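You operate a simulated robot arm through the tools that you are given. There is no shell and no other tool. Be economical: measure what you need, move in short steps, check, and stop when the job is done.

You are at the controls of a simulated two-armed robot. One attempt, no reset.

## Task
Take the dark cupcake from the top of the right display table and leave it on top of the blue scrubber. Then take the large orange bowl on the right end of the counter and put it away on the top of the store table. Then open the fridge door, put the white jelly plate from the upper shelf of the fridge on the low right shelf of the wide cupboard and shut the door again. The order counts.

Only the result counts: the job must be done as asked and must still hold three seconds after the hand-in. Knocking over, shifting, dropping, spilling or breaking anything else fails it.

## Robot
Two 6-joint arms with two-finger parallel grippers on one trunk, on a base that drives. Base frame: it is fixed to the floor where the robot stands at the start and does not move with it; the origin is under the middle of the robot, x ahead of it, y to its left, z up. Units: mm, rad, N and s.
The left shoulder is at the start at [60, 187, 1072], the right one opposite. With the tool pointing down near the work surface each hand reaches from about 100 to 400 mm from the robot's upright axis, wherever it stands, measured 20 degrees to its own side. Places, roughly: blue scrubber [-1000, 2000, 750]; dark cupcake (6x6x6 cm) [500, 0, 800]; fridge door [2000, -3900, 400]; jelly plate [2000, -4000, 500]; large orange bowl (16x15x7 cm) [1700, -600, 800]; low right shelf of the wide cupboard [3700, -2000, 600]; top of the store table [1700, 4500, 800]. Payload 1.57 kg a hand.
Tool frame (each hand has its own): the origin (TCP) lies between the finger pads and is the grasp point; the fingertips stand 30 mm ahead of it; z points along the fingers, y is the line along which they close. The gripper opens to 110 mm. The fingers are 24 mm wide and 12 mm thick; the gripper's body (48 by 112 mm) begins 78 mm behind the TCP.
Orientation is that of the tool frame in the base frame, as a unit quaternion [w, x, y, z]. With the fingers straight down and closing along the base's y, the tool's x points along the base's -x, its y along +y and its z along -z.

## Interface
- The arms move only by the tool move_arm. It takes "left_moves", "right_moves" or both (then of equal length, played together; a hand with none holds still); each is a list of rows, each a list of 7 numbers: the turn, a rotation vector about the tool's x, y, z in units of 90 degrees (1.0 is 90 degrees), then the shift along the tool's x, y, z in units of 100 mm (1.0 is 100 mm), then the gripper command, from -1 (shut) to 1 (fully open), values between in proportion. In form: [[rx, ry, rz, tx, ty, tz, jaw], ...]. A call has 1 to 10 rows; each row is the pose to reach, as a shift and turn from the pose commanded when the call began, along the tool's axes at that moment. A call with a number of a shift or a turn outside -1 to 1 is refused whole. A row lasts 0.2 s, in which the tool goes at most 50 mm and 0.15 rad; a call with a longer step from one row to the next is refused whole, and so is a gripper value outside its range. Where a pose cannot be reached the arm comes as near as it can. A force on the tool above 40 N (or 10 N above the force at the start of the call, whichever is more), or a blocked arm, ends the call early, and 0.2 s more pass. Each finger travels about 153 mm/s and halts on what it meets, pressing with about 40 N; the grip force reading is that of the motor and also rises with nothing between the fingers. The clock runs only during rows and for 0.2 s after the last one: add rows that repeat a pose to give the fingers time. The reply holds the time, the measured pose of the TCP, the force on the tool along the base axes, the opening and the grip force, in the units named above and with some noise, with the torque about the TCP (base axes, N m) and any sound that the robot's microphone picked up.
- Cameras (640 x 400 px; columns grow to the right, rows downward): "scene" is now at [12.3, -3.5, 1611]; the picture's right is [-0.03, -1.00, 0.00], its down [-0.79, 0.02, -0.61] and it looks along [0.61, -0.02, -0.79] (base axes); focal length 284 px, centre (320, 200). "left" rides on the left gripper at [70, -16, -141] in its tool frame; the picture's right is [0.23, 0.97, 0.00], its down [-0.85, 0.20, -0.48] and it looks along [-0.47, 0.11, 0.88] (tool axes); focal length 222 px, centre (320, 200). "right" rides on the right gripper at [70, 16, -141] in its tool frame; the picture's right is [-0.23, 0.97, 0.00], its down [-0.86, -0.20, -0.48] and it looks along [-0.47, -0.11, 0.88] (tool axes); focal length 222 px, centre (320, 200). There is no depth. A picture from a camera that has moved, and an enlarged one, comes with that camera's place and axes in the base frame and with its lens.
- grab_frame(camera): a new picture of that camera. The clock stands still meanwhile.
- slide_trunk(by): slides the trunk up (or, below 0, down) by that many mm; the arms and the scene camera ride with it, the base frame stays. It gives what a move gives, with no picture.
- roll_base(legs): drives the robot by 1 to 6 legs, each [ahead, left, turn to the left] in mm, mm and rad, along the robot's own axes; the way and the turn of a leg run together, so that a leg with both is an arc; at most 1500 mm and 3.142 rad a leg. The arms and the cameras ride along, it lands a little off, and it stops where it bumps. It gives what a move gives.
- head_to(pan, tilt): turns the head with the scene camera to pan (to the left, within 1.501 rad either way) and tilt (down, from -0.506 to 1.204), counted from straight ahead of the robot. It gives what a move gives.
- enlarge(camera, box): a new picture of the part [left, top, right, bottom] of that camera's present view, enlarged. The clock stands still meanwhile.
- finish_job(): hands the job in; it is judged then, once.

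Work in short steps. Places have to be worked out from the pictures, the camera data and where the tool is seen: move nearer, look again, correct. Check each grasp and each placing, and mend what went wrong. You have 165 turns and 138 pictures in all, those below and enlarged ones among them. Open the grippers and draw the arms clear of the work before you hand the job in, unless the task says otherwise; then end with one line.

The tools are called after ">>>" as a command line: name --argument value ..., lists and objects as JSON in quotes. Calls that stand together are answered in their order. move_arm: Moves the arms, as the interface text tells. Its arguments: {"type":"object","properties":{"left_moves":{"type":"array","items":{"type":"array","items":{"type":"number"}}},"right_moves":{"type":"array","items":{"type":"array","items":{"type":"number"}}}},"required":[]} The other tools are called the same way: slide_trunk (by) slides the trunk up or down; roll_base (legs) drives the base; head_to (pan, tilt) turns the head that bears the scene camera; grab_frame (camera) takes a picture; enlarge (camera, box) takes an enlarged picture of a part of a camera's view; finish_job () hands the job in.

At the start:

```text
clock: 0.0
left_ee_pos: [487.3, 165.7, 995.1]
left_tcp_rot: [0.0, 0.001, 1.0, -0.001]
left_contact_force: [0.6, -0.6, -0.3]
left_wrist_torque: [-0.02, 0.01, 0.01]
left_opening: 110.1
left_grip_force: 0.1
right_ee_pos: [351.7, -203.0, 1010.0]
right_tcp_rot: [0.0, -0.001, 1.0, 0.0]
right_contact_force: [-0.2, 0.0, -0.1]
right_wrist_torque: [0.04, 0.01, 0.02]
right_opening: 110.1
right_grip_force: 0.1
trunk travel left (down, up): [-700.0, 290.0]
robot x, y, heading: [1.2, -1.1, 0.001]
head pan, tilt: [-0.026, 0.913]
```

scene: 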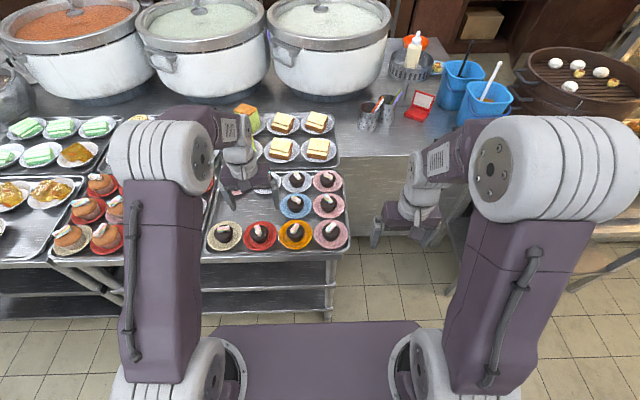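
right: 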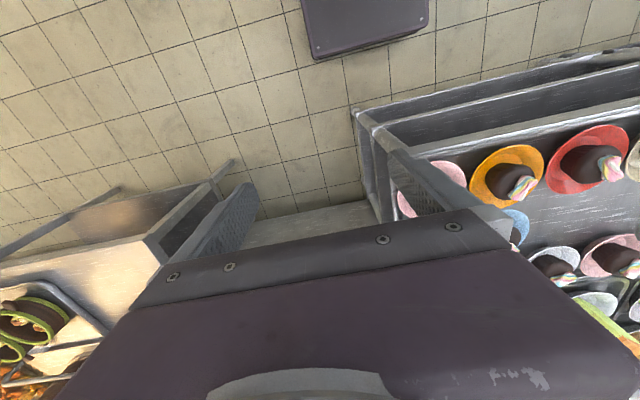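
left: 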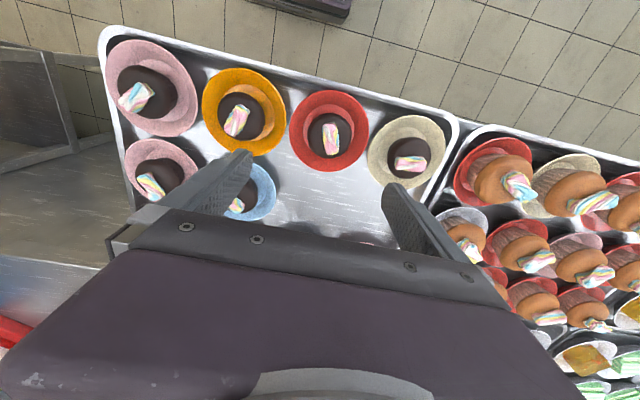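

I start by looking closer at the display table with the dark cupcakes.

>>> enlarge --camera "scene" --box '[190, 90, 370, 270]'

>>> head_to --pan 0 --tilt 0.3

>>> grab_frame --camera "scene"

```text
2.22 times, centred on (280, 180) of scene
camera zoom: at [12.3, -3.5, 1611.0], right [-0.03, -1.0, 0.0], down [-0.79, 0.02, -0.61], along [0.61, -0.02, -0.79], focal length 630 px, centre (409, 244)
```

zoom: 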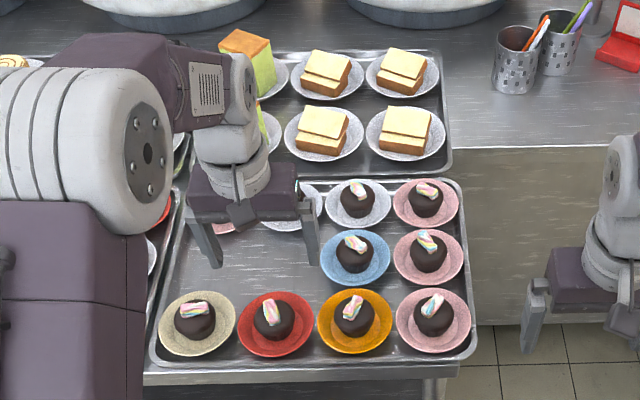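

```text
clock: 1.0
left_ee_pos: [487.5, 164.1, 995.3]
left_tcp_rot: [0.0, 0.0, 1.0, -0.001]
left_contact_force: [0.6, -0.5, -0.1]
left_wrist_torque: [-0.04, 0.01, 0.0]
left_opening: 110.1
left_grip_force: 0.1
right_ee_pos: [351.1, -203.6, 1009.1]
right_tcp_rot: [0.0, 0.0, 1.0, 0.0]
right_contact_force: [0.1, 0.6, 0.3]
right_wrist_torque: [0.05, -0.04, -0.02]
right_opening: 109.9
right_grip_force: 0.0
trunk travel left (down, up): [-700.0, 290.0]
robot x, y, heading: [0.5, 1.7, 0.005]
head pan, tilt: [0.0, 0.3]
```

```text
133 pictures are left
camera scene: at [30.9, -1.5, 1664.1], right [0.0, -1.0, 0.0], down [-0.3, 0.0, -0.95], along [0.95, 0.0, -0.3], focal length 284 px, centre (320, 200)
```

scene: 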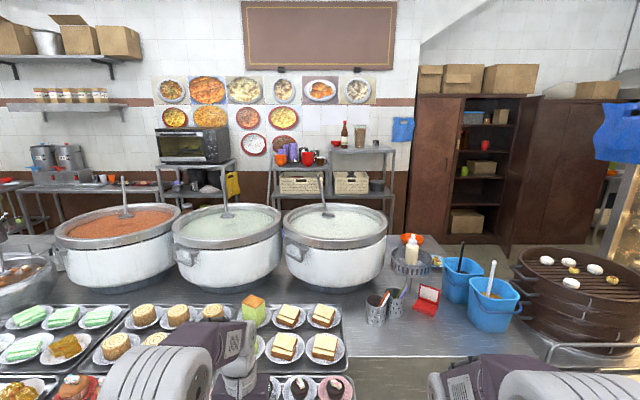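

The display tray has many dark cupcakes. I'll retract the left arm slightly out of the view later; first a look around for the other places.

>>> head_to --pan 1.5 --tilt 0.4

>>> grab_frame --camera "scene"

>>> head_to --pan -1.1 --tilt 0.4

>>> grab_frame --camera "scene"

>>> head_to --pan 0 --tilt 0.9

>>> move_arm --left_moves '[[0, 0, 0, 0.4, 0, -0.2, 1], [0, 0, 0, 0.8, 0, -0.4, 1], [0, 0, 0, 1.0, 0.3, -0.6, 1], [0, 0, 0, 1.0, 0.7, -0.6, 1], [0, 0, 0, 1.0, 1.0, -0.6, 1]]'

>>> grab_frame --camera "scene"

>>> grab_frame --camera "left"

```text
clock: 2.6
left_ee_pos: [488.0, 164.8, 996.1]
left_tcp_rot: [0.0, 0.001, 1.0, 0.0]
left_contact_force: [0.1, -0.2, 0.1]
left_wrist_torque: [-0.01, 0.04, 0.02]
left_opening: 110.1
left_grip_force: 0.0
right_ee_pos: [353.1, -202.9, 1009.9]
right_tcp_rot: [0.0, 0.0, 1.0, 0.0]
right_contact_force: [0.1, 0.5, -0.9]
right_wrist_torque: [-0.01, 0.0, -0.03]
right_opening: 109.8
right_grip_force: 0.1
trunk travel left (down, up): [-700.0, 290.0]
robot x, y, heading: [3.2, -0.2, -0.001]
head pan, tilt: [1.499, 0.4]
```

```text
132 pictures are left
camera scene: at [-55.7, 90.9, 1655.0], right [1.0, -0.07, 0.0], down [-0.03, -0.39, -0.92], along [0.07, 0.92, -0.39], focal length 284 px, centre (320, 200)
```

scene: 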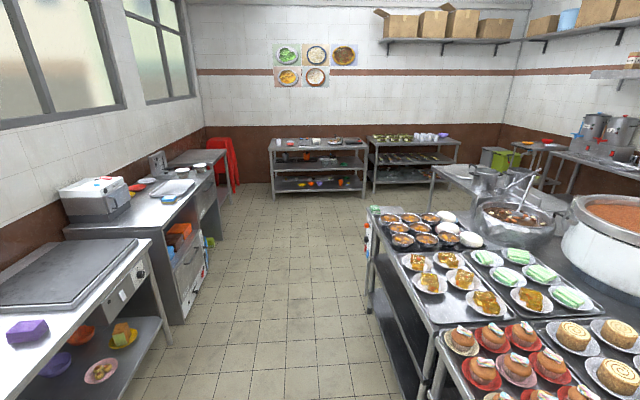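

```text
clock: 4.9
left_ee_pos: [486.9, 164.4, 994.1]
left_tcp_rot: [0.0, 0.0, 1.0, 0.0]
left_contact_force: [-0.7, 0.6, 0.5]
left_wrist_torque: [-0.01, -0.01, 0.03]
left_opening: 110.1
left_grip_force: 0.2
right_ee_pos: [351.3, -202.2, 1009.8]
right_tcp_rot: [0.001, 0.0, 1.0, 0.0]
right_contact_force: [0.1, -0.1, 1.0]
right_wrist_torque: [-0.04, 0.0, -0.02]
right_opening: 110.2
right_grip_force: 0.2
trunk travel left (down, up): [-700.0, 290.0]
robot x, y, heading: [-1.7, -0.5, 0.003]
head pan, tilt: [-1.1, 0.4]
```

```text
131 pictures are left
camera scene: at [-20.3, -84.0, 1655.0], right [-0.89, -0.45, 0.0], down [-0.18, 0.35, -0.92], along [0.42, -0.82, -0.39], focal length 284 px, centre (320, 200)
```

scene: 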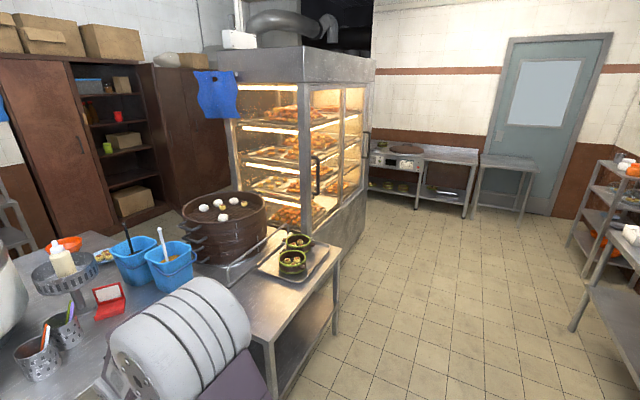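

```text
clock: 6.3
left_ee_pos: [487.1, 165.2, 994.8]
left_tcp_rot: [0.0, 0.0, 1.0, -0.001]
left_contact_force: [-0.1, 0.5, 1.4]
left_wrist_torque: [0.01, 0.03, 0.0]
left_opening: 110.0
left_grip_force: 0.1
right_ee_pos: [352.0, -203.0, 1010.9]
right_tcp_rot: [0.0, 0.0, 1.0, 0.0]
right_contact_force: [0.7, -0.5, 0.4]
right_wrist_torque: [0.02, 0.01, -0.02]
right_opening: 109.8
right_grip_force: 0.0
trunk travel left (down, up): [-700.0, 290.0]
robot x, y, heading: [-3.9, 3.2, -0.002]
head pan, tilt: [0.0, 0.901]
```

```text
clock: 7.5
left_ee_pos: [387.2, 265.8, 1055.2]
left_tcp_rot: [0.0, 0.0, 1.0, -0.001]
left_contact_force: [-0.3, 0.1, 0.5]
left_wrist_torque: [-0.04, 0.06, 0.0]
left_opening: 110.2
left_grip_force: 0.1
right_ee_pos: [353.3, -200.8, 1009.4]
right_tcp_rot: [0.0, -0.001, 1.0, 0.0]
right_contact_force: [-0.5, 0.5, -0.4]
right_wrist_torque: [-0.04, 0.02, 0.02]
right_opening: 110.0
right_grip_force: 0.1
trunk travel left (down, up): [-700.0, 290.0]
robot x, y, heading: [1.5, -2.0, 0.002]
head pan, tilt: [0.0, 0.901]
```

```text
130 pictures are left
camera scene: at [13.0, -0.7, 1611.9], right [0.0, -1.0, 0.0], down [-0.78, 0.0, -0.62], along [0.62, 0.0, -0.78], focal length 284 px, centre (320, 200)
```

scene: 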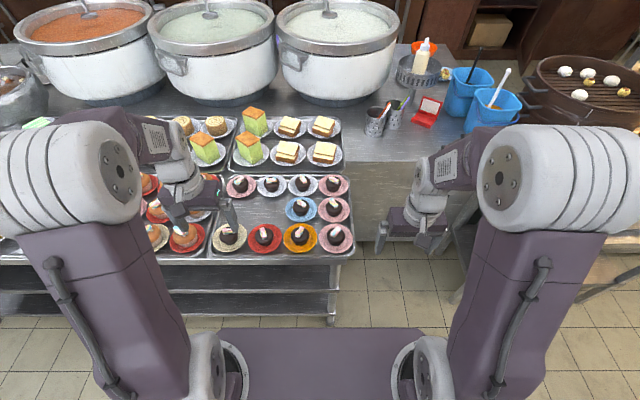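

```text
129 pictures are left
camera left: at [317.7, 248.1, 1196.2], right [-0.23, 0.97, 0.0], down [0.86, 0.2, 0.48], along [0.47, 0.11, -0.88], focal length 222 px, centre (320, 200)
```

left: 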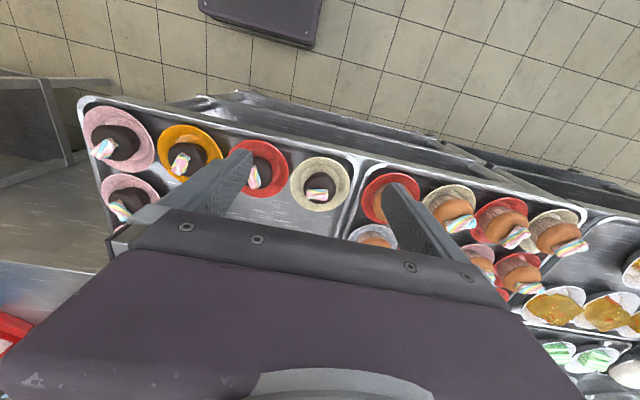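

I enlarge the tray to locate each cupcake and note differences.

>>> enlarge --camera "scene" --box '[200, 160, 370, 266]'

>>> enlarge --camera "left" --box '[70, 80, 370, 268]'

```text
3.76 times, centred on (285, 213) of scene
camera zoom: at [13.0, -0.7, 1611.9], right [0.0, -1.0, 0.0], down [-0.78, 0.0, -0.62], along [0.62, 0.0, -0.78], focal length 1067 px, centre (452, 151)
```

zoom: 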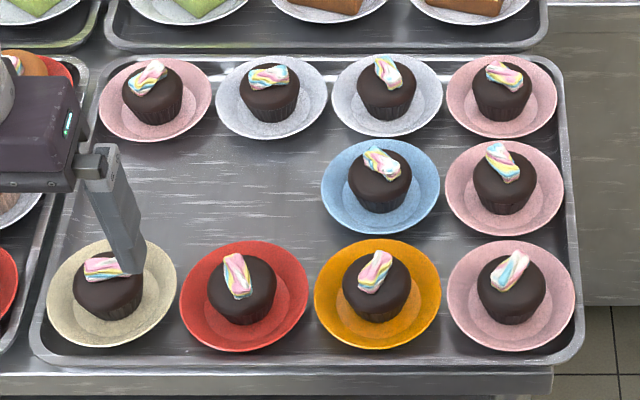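

```text
2.13 times, centred on (220, 174) of left
camera zoom: at [317.7, 248.1, 1196.2], right [-0.23, 0.97, 0.0], down [0.86, 0.2, 0.48], along [0.47, 0.11, -0.88], focal length 473 px, centre (533, 255)
```

zoom: 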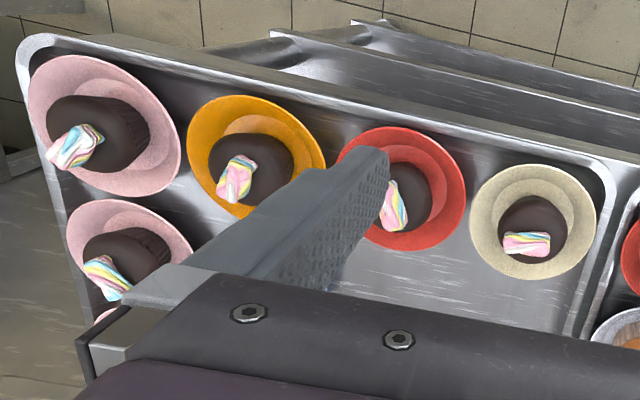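

All look alike; the front-right one (pink plate), at about [499, -51, top 830], matches the given place best. I bring the right hand over it.

>>> move_arm --right_moves '[[0, 0, 0, -0.3, 0.3, 0, 1], [0, 0, 0, -0.6, 0.6, 0, 1], [0, 0, 0, -0.9, 0.9, 0, 0.6], [0, 0, 0, -1, 1, 0, 0.6]]'

>>> move_arm --right_moves '[[0, 0, 0, -0.25, 0.25, 0.1, 0.6], [0, 0, 0, -0.46, 0.5, 0.2, 0.6], [0, 0, 0, -0.46, 0.52, 0.5, 0.6], [0, 0, 0, -0.46, 0.52, 0.7, 0.6], [0, 0, 0, -0.46, 0.52, 0.7, 0.6]]'

>>> grab_frame --camera "right"

>>> grab_frame --camera "scene"

```text
clock: 8.5
left_ee_pos: [388.4, 264.5, 1054.2]
left_tcp_rot: [0.001, -0.001, 1.0, -0.001]
left_contact_force: [0.4, 0.1, 0.3]
left_wrist_torque: [0.01, -0.03, -0.01]
left_opening: 109.9
left_grip_force: 0.0
right_ee_pos: [453.8, -102.3, 1009.7]
right_tcp_rot: [0.0, 0.001, 1.0, 0.001]
right_contact_force: [0.3, 0.6, 0.8]
right_wrist_torque: [0.02, 0.03, 0.0]
right_opening: 88.0
right_grip_force: 0.1
trunk travel left (down, up): [-700.0, 290.0]
robot x, y, heading: [2.7, -1.6, 0.003]
head pan, tilt: [0.0, 0.901]
```

```text
clock: 9.7
left_ee_pos: [387.3, 264.4, 1053.7]
left_tcp_rot: [0.0, 0.0, 1.0, 0.0]
left_contact_force: [-0.3, 0.6, -0.3]
left_wrist_torque: [-0.02, -0.01, 0.0]
left_opening: 109.7
left_grip_force: 0.0
right_ee_pos: [496.8, -51.3, 939.8]
right_tcp_rot: [0.0, 0.001, 1.0, 0.0]
right_contact_force: [0.5, -0.4, 0.6]
right_wrist_torque: [-0.02, 0.0, 0.02]
right_opening: 88.1
right_grip_force: 0.0
trunk travel left (down, up): [-700.0, 290.0]
robot x, y, heading: [1.4, -0.5, -0.003]
head pan, tilt: [0.0, 0.901]
```

```text
126 pictures are left
camera right: at [427.6, -33.7, 1081.1], right [0.23, 0.97, 0.0], down [0.86, -0.2, 0.48], along [0.47, -0.11, -0.88], focal length 222 px, centre (320, 200)
```

right: 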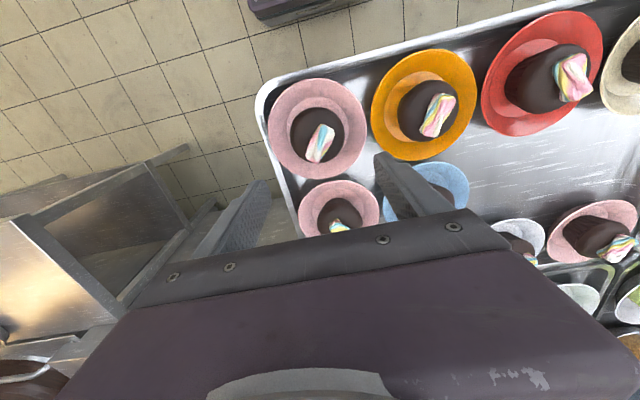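

```text
125 pictures are left
camera scene: at [12.7, -1.4, 1611.9], right [0.0, -1.0, 0.0], down [-0.78, 0.0, -0.62], along [0.62, 0.0, -0.78], focal length 284 px, centre (320, 200)
```

scene: 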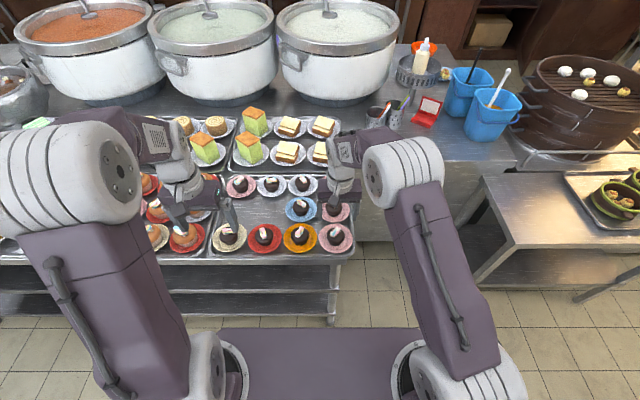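

Three views agree: cupcake centre about [482, -50, 837]. I shift 15 mm back and descend part-way, then check.

>>> move_arm --right_moves '[[0, 0, 0, 0.15, 0.01, 0.0, 0.5], [0, 0, 0, 0.15, 0.01, 0.2, 0.5], [0, 0, 0, 0.15, 0.01, 0.4, 0.5], [0, 0, 0, 0.15, 0.01, 0.4, 0.5]]'

>>> grab_frame --camera "right"

>>> enlarge --camera "scene" --box '[270, 140, 390, 260]'

>>> enlarge --camera "left" --box '[70, 60, 250, 240]'

```text
clock: 10.7
left_ee_pos: [386.4, 264.8, 1054.6]
left_tcp_rot: [0.001, 0.0, 1.0, -0.001]
left_contact_force: [-0.4, -1.2, 0.9]
left_wrist_torque: [0.02, -0.04, 0.01]
left_opening: 110.0
left_grip_force: 0.1
right_ee_pos: [483.1, -51.3, 901.1]
right_tcp_rot: [0.0, -0.001, 1.0, 0.0]
right_contact_force: [0.4, 0.4, 0.2]
right_wrist_torque: [-0.01, 0.0, -0.02]
right_opening: 82.6
right_grip_force: 0.1
trunk travel left (down, up): [-700.0, 290.0]
robot x, y, heading: [0.8, -4.8, -0.001]
head pan, tilt: [0.0, 0.901]
```

```text
124 pictures are left
camera right: at [412.5, -33.4, 1041.9], right [0.23, 0.97, 0.0], down [0.85, -0.2, 0.48], along [0.47, -0.11, -0.88], focal length 222 px, centre (320, 200)
```

right: 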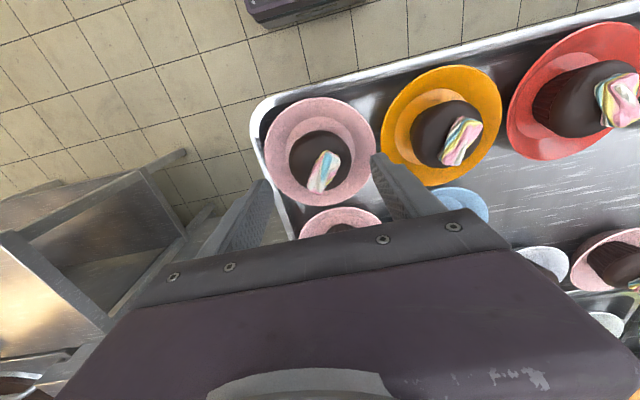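

```text
3.33 times, centred on (330, 200) of scene
camera zoom: at [12.4, -1.4, 1612.0], right [0.0, -1.0, 0.0], down [-0.78, 0.0, -0.62], along [0.62, 0.0, -0.78], focal length 945 px, centre (287, 200)
```

zoom: 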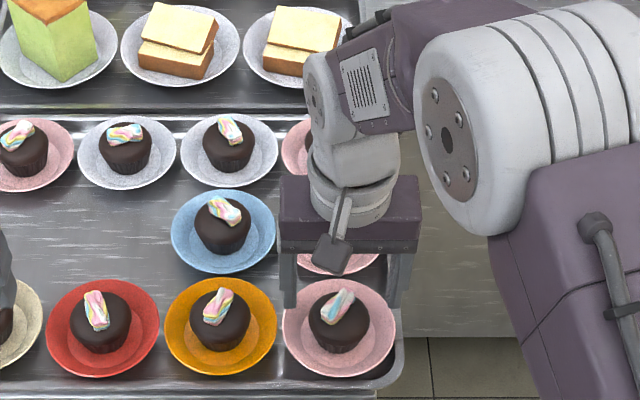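

```text
2.22 times, centred on (160, 150) of left
camera zoom: at [317.4, 247.3, 1196.5], right [-0.23, 0.97, 0.0], down [0.85, 0.2, 0.48], along [0.47, 0.11, -0.88], focal length 494 px, centre (676, 311)
```

zoom: 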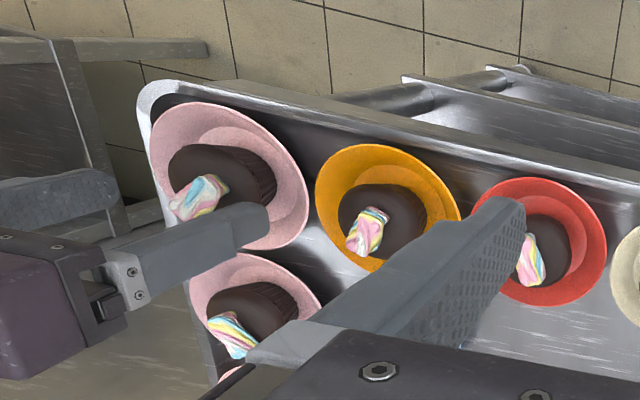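

The cupcake is centred near x 477, y −49. I descend to z ≈ 850 and look before closing.

>>> move_arm --right_moves '[[0, 0, 0, 0.05, 0.02, 0.15, 0.4], [0, 0, 0, 0.05, 0.02, 0.35, 0.4], [0, 0, 0, 0.05, 0.02, 0.52, 0.4], [0, 0, 0, 0.05, 0.02, 0.52, 0.4]]'

>>> grab_frame --camera "right"

>>> enlarge --camera "scene" --box '[290, 190, 380, 260]'

```text
clock: 11.4
left_ee_pos: [385.3, 264.4, 1054.7]
left_tcp_rot: [0.002, 0.0, 1.0, 0.0]
left_contact_force: [-0.7, -0.9, -0.4]
left_wrist_torque: [-0.03, -0.02, -0.01]
left_opening: 109.9
left_grip_force: 0.2
right_ee_pos: [478.0, -46.2, 864.0]
right_tcp_rot: [0.003, -0.001, 1.0, 0.001]
right_contact_force: [-8.2, 0.9, 22.3]
right_wrist_torque: [0.6, 0.33, 0.19]
right_opening: 74.7
right_grip_force: 0.1
trunk travel left (down, up): [-700.0, 290.0]
robot x, y, heading: [-0.7, -1.0, -0.0]
head pan, tilt: [0.0, 0.901]
stopped in row 3 (right hand): the force on the tool passed its limit (the readings are from after the stop); the commanded pose is now the measured one
```

```text
121 pictures are left
camera right: at [406.9, -29.9, 1005.2], right [0.23, 0.97, 0.0], down [0.85, -0.2, 0.48], along [0.47, -0.11, -0.88], focal length 222 px, centre (320, 200)
```

right: 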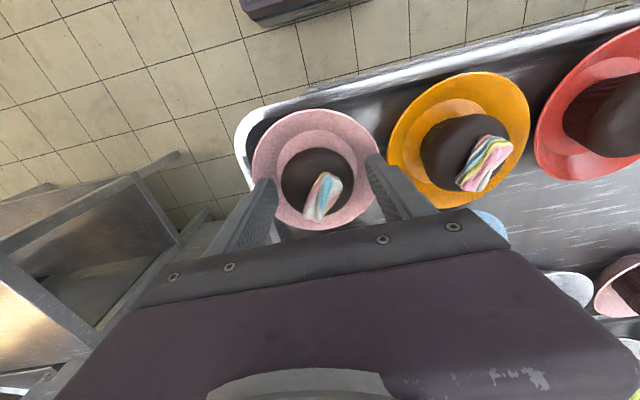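

```text
5.71 times, centred on (335, 225) of scene
camera zoom: at [9.5, -1.3, 1612.2], right [0.0, -1.0, 0.0], down [-0.78, 0.0, -0.62], along [0.62, 0.0, -0.78], focal length 1620 px, centre (234, 57)
```

zoom: 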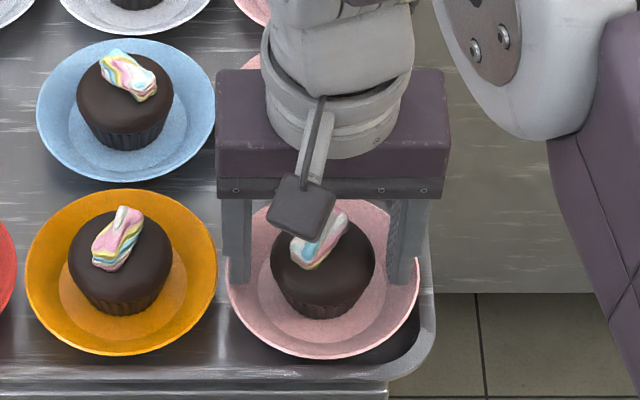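

The fingertips touched the plate rim at z 834. I rise a little, centre (−4 mm in y), narrow the gap to 66 mm and go down inside the plate.

>>> move_arm --right_moves '[[0, 0, 0, 0, 0, -0.15, 0.4], [0, 0, 0, 0, -0.04, -0.15, 0.2], [0, 0, 0, 0, -0.04, -0.15, 0.2], [0, 0, 0, 0, -0.04, -0.05, 0.2], [0, 0, 0, 0, -0.04, 0.02, 0.2], [0, 0, 0, 0, -0.04, 0.08, 0.2], [0, 0, 0, 0, -0.04, 0.12, 0.2]]'

>>> grab_frame --camera "right"

>>> enlarge --camera "scene" --box '[290, 190, 380, 260]'

```text
clock: 13.0
left_ee_pos: [383.8, 264.0, 1055.7]
left_tcp_rot: [0.002, 0.0, 1.0, -0.001]
left_contact_force: [-0.2, 0.3, 0.0]
left_wrist_torque: [0.02, 0.02, -0.01]
left_opening: 110.2
left_grip_force: 0.0
right_ee_pos: [480.4, -49.9, 856.2]
right_tcp_rot: [0.008, -0.001, 1.0, 0.002]
right_contact_force: [-8.5, 0.5, 27.1]
right_wrist_torque: [-0.27, 0.22, -0.11]
right_opening: 61.7
right_grip_force: 0.1
trunk travel left (down, up): [-700.0, 290.0]
robot x, y, heading: [-2.5, 2.0, 0.002]
head pan, tilt: [0.0, 0.901]
stopped in row 7 (right hand): the force on the tool passed its limit (the readings are from after the stop); the commanded pose is now the measured one
```

```text
119 pictures are left
camera right: at [408.2, -33.5, 996.7], right [0.23, 0.97, 0.01], down [0.85, -0.2, 0.49], along [0.48, -0.1, -0.87], focal length 222 px, centre (320, 200)
```

right: 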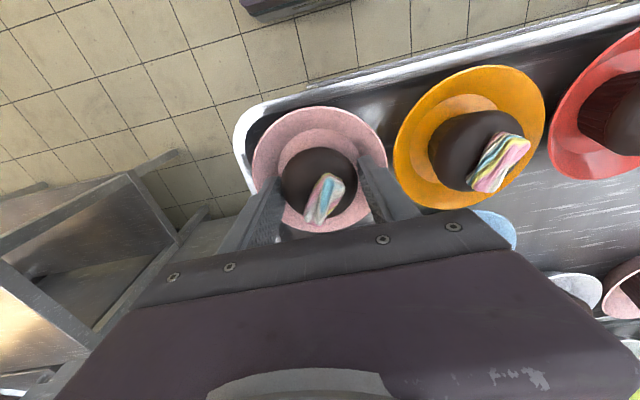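

```text
5.71 times, centred on (335, 225) of scene
camera zoom: at [8.2, -1.0, 1612.1], right [0.0, -1.0, 0.0], down [-0.78, 0.0, -0.62], along [0.62, 0.0, -0.78], focal length 1620 px, centre (234, 57)
```

zoom: 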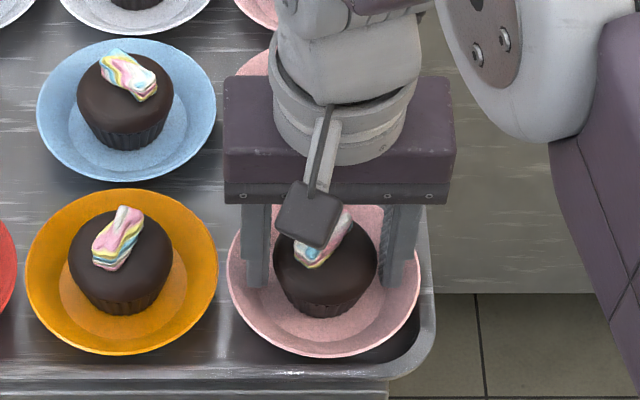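

Fingers straddle the cupcake, tips just inside the plate. I lift 4 mm to unload and close.

>>> move_arm --right_moves '[[0, 0, 0, 0, 0, -0.04, 0.2], [0, 0, 0, 0, 0, -0.04, 0.0], [0, 0, 0, 0, 0, -0.04, -0.1], [0, 0, 0, 0, 0, -0.04, -0.2], [0, 0, 0, 0, 0, -0.04, -0.2]]'

>>> enlarge --camera "scene" --box '[290, 190, 380, 260]'

```text
clock: 14.2
left_ee_pos: [388.6, 264.3, 1054.7]
left_tcp_rot: [0.0, 0.001, 1.0, -0.001]
left_contact_force: [0.1, 1.2, 1.1]
left_wrist_torque: [-0.01, 0.01, 0.01]
left_opening: 109.9
left_grip_force: 0.2
right_ee_pos: [483.3, -50.4, 857.2]
right_tcp_rot: [0.006, 0.0, 1.0, 0.003]
right_contact_force: [-0.1, 0.1, 0.5]
right_wrist_torque: [-0.02, -0.02, -0.01]
right_opening: 56.0
right_grip_force: 39.9
trunk travel left (down, up): [-700.0, 290.0]
robot x, y, heading: [1.5, -2.2, -0.004]
head pan, tilt: [0.0, 0.901]
```

```text
5.71 times, centred on (335, 225) of scene
camera zoom: at [13.0, -1.4, 1611.9], right [0.0, -1.0, 0.0], down [-0.78, 0.0, -0.62], along [0.62, 0.0, -0.78], focal length 1620 px, centre (234, 57)
```

zoom: 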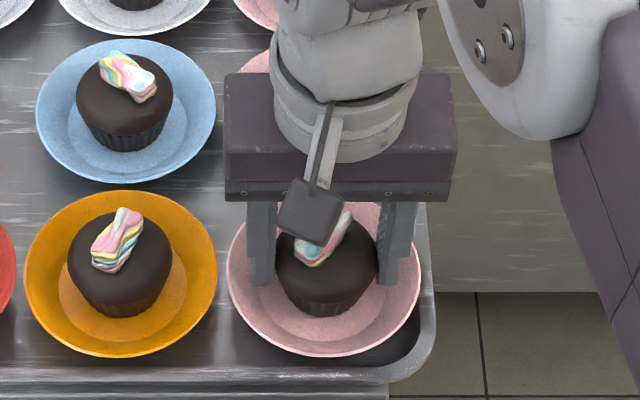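

Gripped at 56 mm with 40 N. I lift slowly, keeping the jaw command.

>>> move_arm --right_moves '[[0, 0, 0, 0, 0, -0.1, -0.2], [0, 0, 0, 0, 0, -0.3, -0.2], [0, 0, 0, 0, 0, -0.6, -0.2], [0, 0, 0, 0, 0, -1, -0.2], [0, 0, 0, 0, 0, -1, -0.2]]'

>>> grab_frame --camera "scene"

>>> grab_frame --camera "right"

```text
clock: 15.4
left_ee_pos: [388.1, 264.4, 1053.2]
left_tcp_rot: [0.0, 0.0, 1.0, -0.001]
left_contact_force: [0.3, 0.7, -0.4]
left_wrist_torque: [0.0, 0.02, -0.02]
left_opening: 109.9
left_grip_force: 0.1
right_ee_pos: [481.8, -50.3, 956.8]
right_tcp_rot: [0.006, -0.001, 1.0, 0.002]
right_contact_force: [0.6, 0.2, -0.1]
right_wrist_torque: [-0.01, -0.01, -0.01]
right_opening: 44.2
right_grip_force: 0.1
trunk travel left (down, up): [-700.0, 290.0]
robot x, y, heading: [-1.0, 2.8, -0.004]
head pan, tilt: [0.0, 0.901]
```

```text
116 pictures are left
camera scene: at [13.7, -1.4, 1611.9], right [0.0, -1.0, 0.0], down [-0.78, 0.0, -0.62], along [0.62, 0.0, -0.78], focal length 284 px, centre (320, 200)
```

scene: 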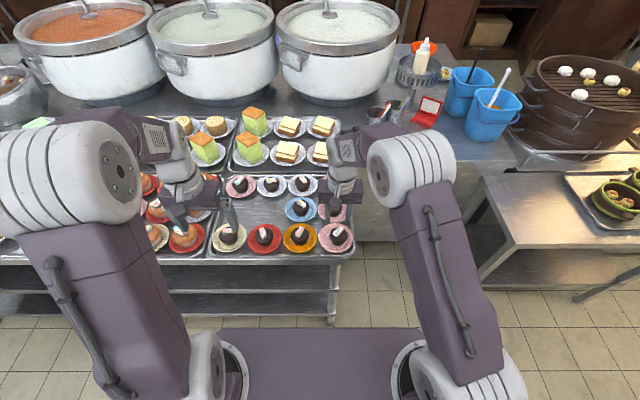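

```text
115 pictures are left
camera right: at [410.3, -34.4, 1098.0], right [0.23, 0.97, 0.01], down [0.85, -0.2, 0.49], along [0.48, -0.1, -0.87], focal length 222 px, centre (320, 200)
```

right: 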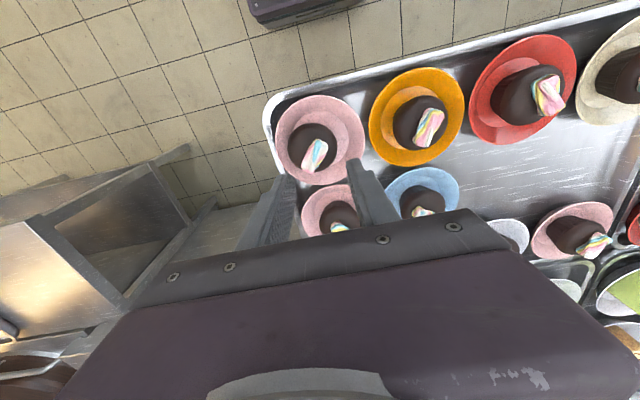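

The cupcake slipped out. I compare its position now with the earlier views, to judge whether it moved and how to grip lower.

>>> enlarge --camera "scene" --box '[290, 190, 380, 260]'

>>> enlarge --camera "left" --box '[70, 60, 250, 240]'

```text
5.71 times, centred on (335, 225) of scene
camera zoom: at [13.7, -1.4, 1611.9], right [0.0, -1.0, 0.0], down [-0.78, 0.0, -0.62], along [0.62, 0.0, -0.78], focal length 1620 px, centre (234, 57)
```

zoom: 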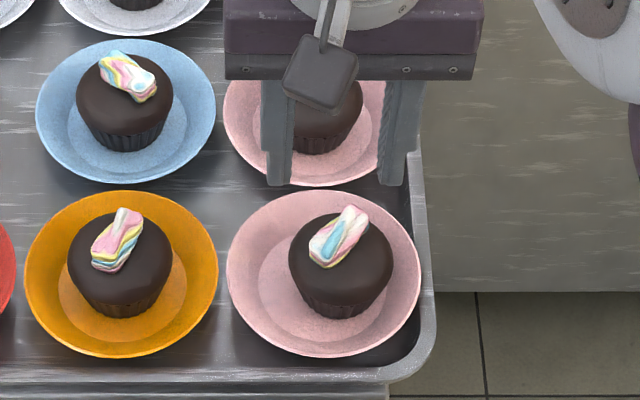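

```text
2.22 times, centred on (160, 150) of left
camera zoom: at [318.4, 247.3, 1196.2], right [-0.23, 0.97, 0.0], down [0.86, 0.2, 0.48], along [0.47, 0.11, -0.88], focal length 494 px, centre (676, 311)
```

zoom: 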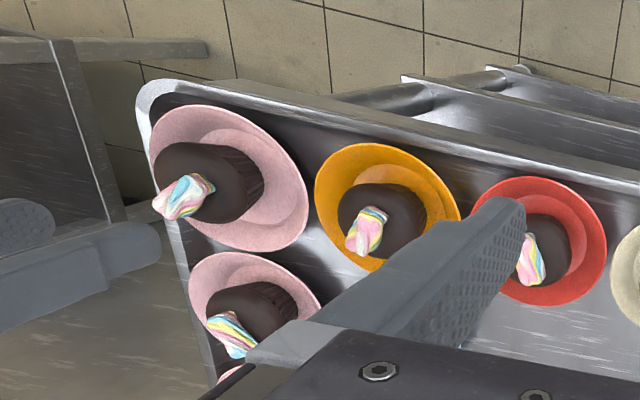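

The cupcake did move (about 10 mm toward −y), so it is free; my grip was just too high (bulge at about z 830). I re-approach above the plate wall, nudge it back to the plate's centre, then go lower.

>>> move_arm --right_moves '[[0, 0, 0, 0, -0.04, 0.2, 0.45], [0, 0, 0, 0, -0.04, 0.4, 0.45], [0, 0, 0, 0, -0.04, 0.6, 0.45], [0, 0, 0, 0, -0.04, 0.75, 0.45], [0, 0, 0, 0, -0.04, 0.86, 0.45], [0, 0, 0, 0, -0.04, 0.86, 0.3], [0, 0, 0, 0, 0.0, 0.86, 0.2], [0, 0, 0, 0, 0.0, 0.86, 0.12], [0, 0, 0, 0, 0.0, 0.86, 0.12]]'

>>> enlarge --camera "scene" --box '[290, 190, 380, 260]'

>>> enlarge --camera "right" --box '[220, 80, 420, 240]'

```text
clock: 17.4
left_ee_pos: [388.3, 265.0, 1055.5]
left_tcp_rot: [-0.001, 0.0, 1.0, 0.0]
left_contact_force: [-0.1, -0.3, 0.2]
left_wrist_torque: [0.05, 0.01, 0.01]
left_opening: 110.0
left_grip_force: 0.1
right_ee_pos: [482.1, -50.3, 870.9]
right_tcp_rot: [0.006, -0.001, 1.0, 0.003]
right_contact_force: [-0.1, -1.0, 0.0]
right_wrist_torque: [0.02, -0.03, -0.01]
right_opening: 61.2
right_grip_force: 0.1
trunk travel left (down, up): [-700.0, 290.0]
robot x, y, heading: [-2.1, 0.2, -0.003]
head pan, tilt: [0.0, 0.901]
```

```text
5.71 times, centred on (335, 225) of scene
camera zoom: at [13.0, -1.4, 1611.9], right [0.0, -1.0, 0.0], down [-0.78, 0.0, -0.62], along [0.62, 0.0, -0.78], focal length 1620 px, centre (234, 57)
```

zoom: 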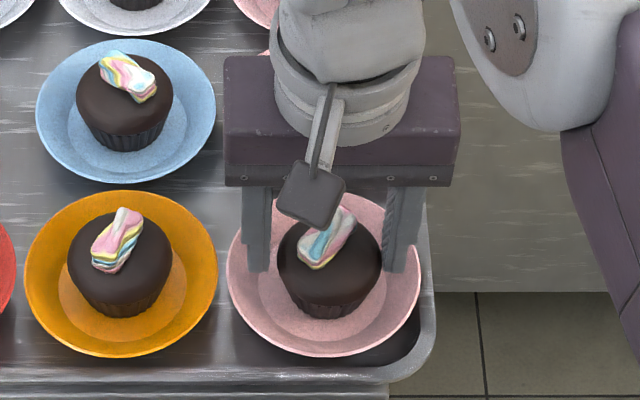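

```text
2.50 times, centred on (320, 160) of right
camera zoom: at [410.4, -34.0, 1012.0], right [0.23, 0.97, 0.01], down [0.85, -0.2, 0.49], along [0.48, -0.1, -0.87], focal length 555 px, centre (320, 300)
```

zoom: 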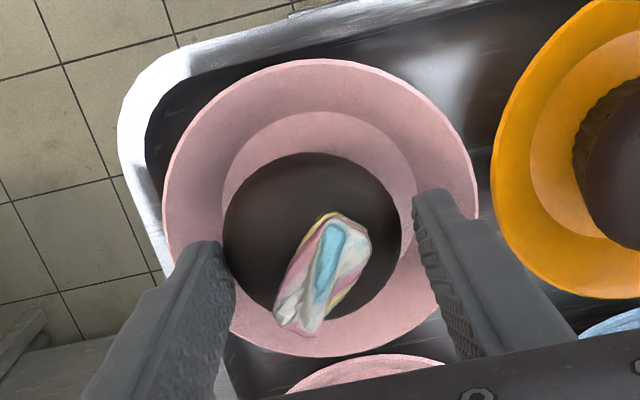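

Cupcake sits at about [484, -52], plate centre about [472, -46]. I grip lightly here and drag it back to the plate centre.

>>> move_arm --right_moves '[[0, 0, 0, 0, -0.01, 0.05, 0.1], [0, 0, 0, 0, -0.01, 0.08, 0.0], [0, 0, 0, 0, -0.01, 0.08, 0.0], [0, 0, 0, 0.04, 0.01, 0.08, 0.0], [0, 0, 0, 0.09, 0.03, 0.08, 0.0], [0, 0, 0, 0.09, 0.03, 0.08, 0.12], [0, 0, 0, 0.09, 0.03, 0.08, 0.12]]'

>>> enlarge --camera "right" --box '[220, 80, 420, 240]'

```text
clock: 19.0
left_ee_pos: [388.1, 264.4, 1054.8]
left_tcp_rot: [0.0, 0.0, 1.0, -0.001]
left_contact_force: [0.0, 0.4, 0.3]
left_wrist_torque: [0.0, 0.05, -0.01]
left_opening: 110.2
left_grip_force: 0.1
right_ee_pos: [473.7, -46.1, 863.9]
right_tcp_rot: [0.006, -0.001, 1.0, 0.002]
right_contact_force: [0.2, 0.3, -0.2]
right_wrist_torque: [-0.01, 0.0, 0.02]
right_opening: 61.7
right_grip_force: 0.1
trunk travel left (down, up): [-700.0, 290.0]
robot x, y, heading: [0.6, 4.0, 0.002]
head pan, tilt: [0.0, 0.901]
```

```text
2.50 times, centred on (320, 160) of right
camera zoom: at [401.5, -30.9, 1004.1], right [0.23, 0.97, 0.01], down [0.85, -0.2, 0.49], along [0.48, -0.1, -0.87], focal length 555 px, centre (320, 300)
```

zoom: 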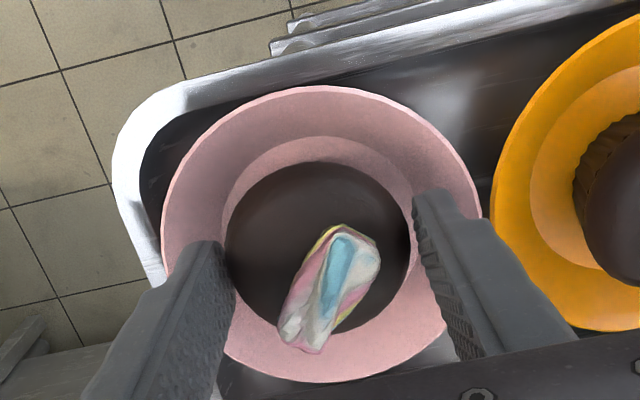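

Centred now. I open slightly and push down until the tips meet the plate, then close.

>>> move_arm --right_moves '[[0, 0, 0, -0.02, 0, 0.0, 0.17], [0, 0, 0, -0.02, 0, 0.06, 0.17], [0, 0, 0, -0.02, 0, 0.12, 0.17], [0, 0, 0, -0.02, 0, 0.14, 0.12], [0, 0, 0, -0.02, 0, 0.16, 0.1], [0, 0, 0, -0.02, 0, 0.18, 0.08]]'

>>> enlarge --camera "right" --box '[220, 80, 420, 240]'

```text
clock: 20.0
left_ee_pos: [384.7, 264.3, 1055.6]
left_tcp_rot: [0.002, -0.001, 1.0, 0.001]
left_contact_force: [0.4, -0.3, -0.2]
left_wrist_torque: [-0.01, 0.0, 0.03]
left_opening: 109.9
left_grip_force: 0.1
right_ee_pos: [478.2, -46.2, 854.9]
right_tcp_rot: [0.012, 0.0, 1.0, 0.004]
right_contact_force: [-6.8, -2.4, 22.7]
right_wrist_torque: [0.48, 0.25, 0.13]
right_opening: 58.0
right_grip_force: 0.1
trunk travel left (down, up): [-700.0, 290.0]
robot x, y, heading: [-0.6, -5.7, 0.004]
head pan, tilt: [0.0, 0.901]
stopped in row 4 (right hand): the force on the tool passed its limit (the readings are from after the stop); the commanded pose is now the measured one
```

```text
2.50 times, centred on (320, 160) of right
camera zoom: at [403.8, -30.2, 994.8], right [0.23, 0.97, 0.01], down [0.84, -0.2, 0.5], along [0.49, -0.1, -0.87], focal length 555 px, centre (320, 300)
```

zoom: 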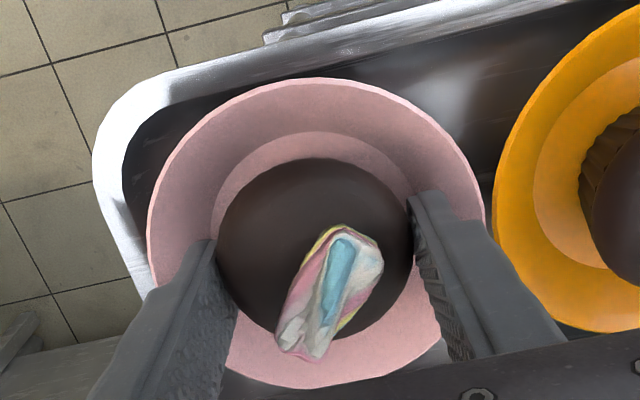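

Tips rest on the plate wall at the lowest spot; now I close fully here.

>>> move_arm --right_moves '[[0, 0, 0, 0.01, -0.01, 0.0, -0.3], [0, 0, 0, 0.01, -0.01, 0.0, -1], [0, 0, 0, 0.01, -0.01, 0.0, -1], [0, 0, 0, 0.01, -0.01, 0.0, -1]]'

>>> enlarge --camera "right" --box '[220, 80, 420, 240]'

```text
clock: 21.0
left_ee_pos: [385.7, 265.5, 1055.0]
left_tcp_rot: [0.001, 0.0, 1.0, -0.001]
left_contact_force: [-0.5, -0.6, -0.5]
left_wrist_torque: [0.02, -0.01, 0.01]
left_opening: 110.0
left_grip_force: 0.1
right_ee_pos: [476.9, -46.0, 854.1]
right_tcp_rot: [0.013, -0.001, 1.0, 0.005]
right_contact_force: [3.0, 0.7, 21.3]
right_wrist_torque: [0.33, -0.05, -0.07]
right_opening: 55.8
right_grip_force: 40.1
trunk travel left (down, up): [-700.0, 290.0]
robot x, y, heading: [0.7, -1.0, 0.001]
head pan, tilt: [0.0, 0.901]
```

```text
2.50 times, centred on (320, 160) of right
camera zoom: at [403.8, -30.6, 994.0], right [0.23, 0.97, 0.01], down [0.84, -0.2, 0.5], along [0.49, -0.1, -0.87], focal length 555 px, centre (320, 300)
```

zoom: 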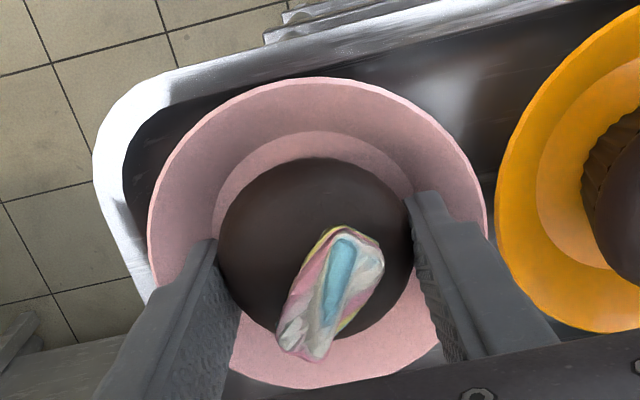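

Gripped again at 56 mm. I lift gently and watch the opening.

>>> move_arm --right_moves '[[0, 0, 0, 0, 0, -0.03, -1], [0, 0, 0, 0, 0, -0.06, -1], [0, 0, 0, 0, 0, -0.1, -1], [0, 0, 0, 0, 0, -0.15, -1], [0, 0, 0, 0, 0, -0.2, -1]]'

>>> enlarge --camera "scene" --box '[290, 190, 380, 260]'

>>> enlarge --camera "right" --box '[220, 80, 420, 240]'

```text
clock: 22.2
left_ee_pos: [387.2, 263.6, 1053.7]
left_tcp_rot: [0.0, 0.0, 1.0, -0.001]
left_contact_force: [-0.4, 0.0, 0.3]
left_wrist_torque: [0.01, 0.0, 0.02]
left_opening: 109.9
left_grip_force: 0.1
right_ee_pos: [476.2, -47.8, 872.2]
right_tcp_rot: [0.011, 0.0, 1.0, 0.003]
right_contact_force: [0.6, 0.1, -0.9]
right_wrist_torque: [0.02, 0.0, 0.02]
right_opening: 55.8
right_grip_force: 40.1
trunk travel left (down, up): [-700.0, 290.0]
robot x, y, heading: [2.2, -0.8, 0.004]
head pan, tilt: [0.0, 0.901]
```

```text
5.71 times, centred on (335, 225) of scene
camera zoom: at [12.9, -1.5, 1611.9], right [0.0, -1.0, 0.0], down [-0.78, 0.0, -0.62], along [0.62, 0.0, -0.78], focal length 1620 px, centre (234, 57)
```

zoom: 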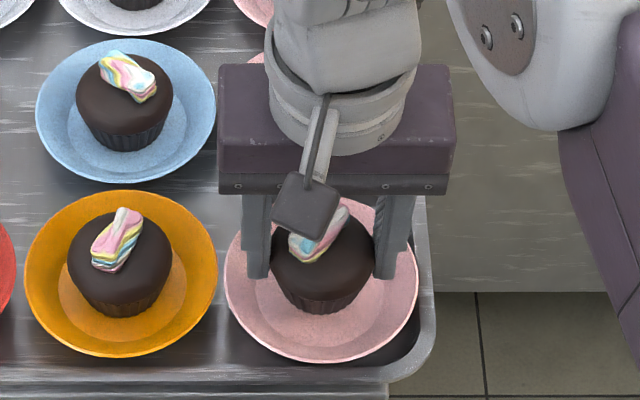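

```text
2.50 times, centred on (320, 160) of right
camera zoom: at [404.3, -31.3, 1012.7], right [0.23, 0.97, 0.01], down [0.85, -0.2, 0.49], along [0.48, -0.1, -0.87], focal length 555 px, centre (320, 300)
```

zoom: 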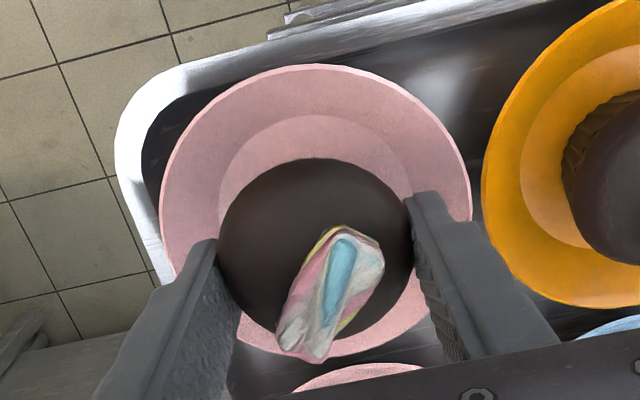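

The cupcake is up 18 mm and holds. I lift on and draw it back toward the body.

>>> move_arm --right_moves '[[0, 0, 0, 0, 0, -0.15, -1], [0, 0, 0, 0, 0, -0.35, -1], [0, 0, 0, 0, 0, -0.6, -1], [0, 0, 0, 0, 0, -0.9, -1], [0, 0, 0, 0.2, -0.1, -1, -1], [0, 0, 0, 0.5, -0.3, -1, -1], [0, 0, 0, 0.8, -0.6, -1, -1], [0, 0, 0, 1, -0.9, -1, -1]]'

>>> grab_frame --camera "right"

>>> head_to --pan 1.5 --tilt 0.5

```text
clock: 24.0
left_ee_pos: [387.1, 263.5, 1055.7]
left_tcp_rot: [0.001, 0.0, 1.0, 0.0]
left_contact_force: [-0.3, 0.3, 0.0]
left_wrist_torque: [0.03, -0.04, -0.02]
left_opening: 110.1
left_grip_force: 0.0
right_ee_pos: [374.7, -139.1, 968.9]
right_tcp_rot: [0.011, 0.0, 1.0, 0.005]
right_contact_force: [-0.9, 0.4, -0.1]
right_wrist_torque: [-0.02, -0.02, 0.02]
right_opening: 55.9
right_grip_force: 40.4
trunk travel left (down, up): [-700.0, 290.0]
robot x, y, heading: [3.2, -1.8, 0.002]
head pan, tilt: [0.0, 0.901]
```

```text
105 pictures are left
camera right: at [301.8, -123.6, 1109.8], right [0.23, 0.97, 0.01], down [0.84, -0.2, 0.5], along [0.48, -0.1, -0.87], focal length 222 px, centre (320, 200)
```

right: 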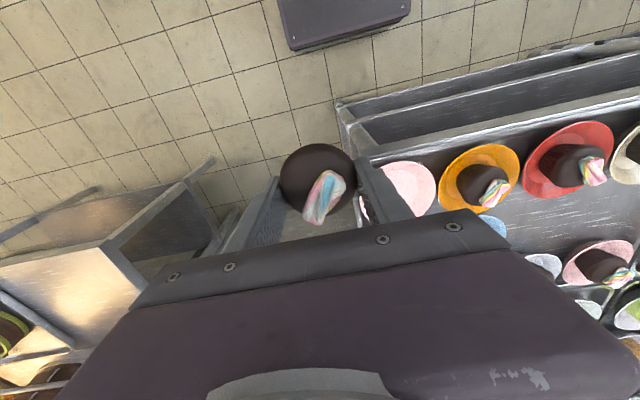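

```text
clock: 25.6
left_ee_pos: [387.2, 265.0, 1055.1]
left_tcp_rot: [0.0, 0.0, 1.0, -0.001]
left_contact_force: [-0.2, 0.8, -0.3]
left_wrist_torque: [-0.01, 0.0, 0.0]
left_opening: 110.1
left_grip_force: 0.1
right_ee_pos: [375.7, -137.5, 969.9]
right_tcp_rot: [0.01, 0.0, 1.0, 0.004]
right_contact_force: [0.0, 0.1, -0.4]
right_wrist_torque: [0.01, 0.01, 0.03]
right_opening: 55.9
right_grip_force: 40.0
trunk travel left (down, up): [-700.0, 290.0]
robot x, y, heading: [-2.5, 0.7, -0.006]
head pan, tilt: [1.499, 0.499]
```

Holding well. I back away from the table 250 mm, then turn left to face along the aisle and look for the scrubber.

>>> roll_base --legs '[[-250, 0, 0], [0, 0, 1.57]]'

>>> head_to --pan 0.5 --tilt 0.45

>>> grab_frame --camera "scene"

```text
clock: 31.2
left_ee_pos: [-510.1, 391.0, 1055.5]
left_tcp_rot: [0.0, -0.701, 0.713, 0.0]
left_contact_force: [-0.4, -0.8, 0.4]
left_wrist_torque: [0.01, 0.02, -0.03]
left_opening: 109.9
left_grip_force: 0.0
right_ee_pos: [-108.3, 373.5, 970.5]
right_tcp_rot: [0.004, -0.701, 0.713, 0.011]
right_contact_force: [-1.0, 0.6, -0.2]
right_wrist_torque: [0.02, 0.01, -0.04]
right_opening: 55.7
right_grip_force: 40.7
trunk travel left (down, up): [-700.0, 290.0]
robot x, y, heading: [-252.5, 2.1, 1.556]
head pan, tilt: [1.499, 0.499]
```

```text
clock: 32.5
left_ee_pos: [-509.6, 391.4, 1055.1]
left_tcp_rot: [0.0, -0.701, 0.713, 0.0]
left_contact_force: [-0.6, -0.6, -0.4]
left_wrist_torque: [0.01, -0.03, -0.01]
left_opening: 109.7
left_grip_force: 0.0
right_ee_pos: [-107.0, 373.3, 970.0]
right_tcp_rot: [0.004, -0.702, 0.712, 0.01]
right_contact_force: [-0.5, -0.2, -0.2]
right_wrist_torque: [0.04, 0.0, 0.02]
right_opening: 55.4
right_grip_force: 39.3
trunk travel left (down, up): [-700.0, 290.0]
robot x, y, heading: [-252.3, 1.1, 1.556]
head pan, tilt: [0.499, 0.45]
```

```text
104 pictures are left
camera scene: at [-298.5, 20.2, 1650.3], right [0.89, 0.47, 0.0], down [0.2, -0.39, -0.9], along [-0.42, 0.8, -0.44], focal length 284 px, centre (320, 200)
```

scene: 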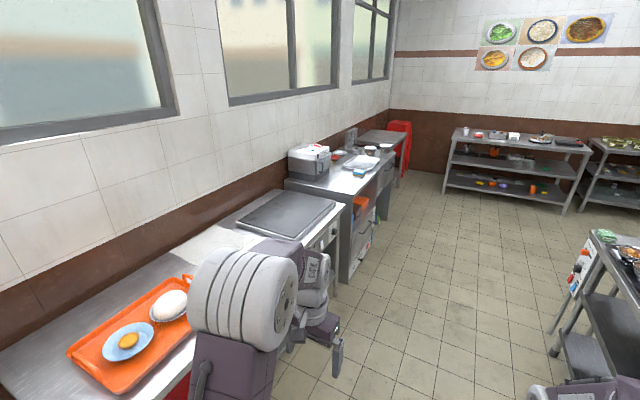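

A small blue thing sits on the far counter near (360,173). I zoom in.

>>> enlarge --camera "scene" --box '[270, 120, 430, 300]'

```text
2.22 times, centred on (350, 210) of scene
camera zoom: at [-298.5, 20.2, 1650.3], right [0.89, 0.47, 0.0], down [0.2, -0.39, -0.9], along [-0.42, 0.8, -0.44], focal length 630 px, centre (253, 178)
```

zoom: 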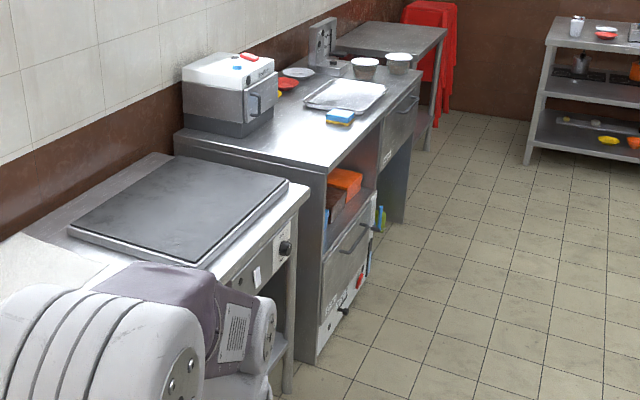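

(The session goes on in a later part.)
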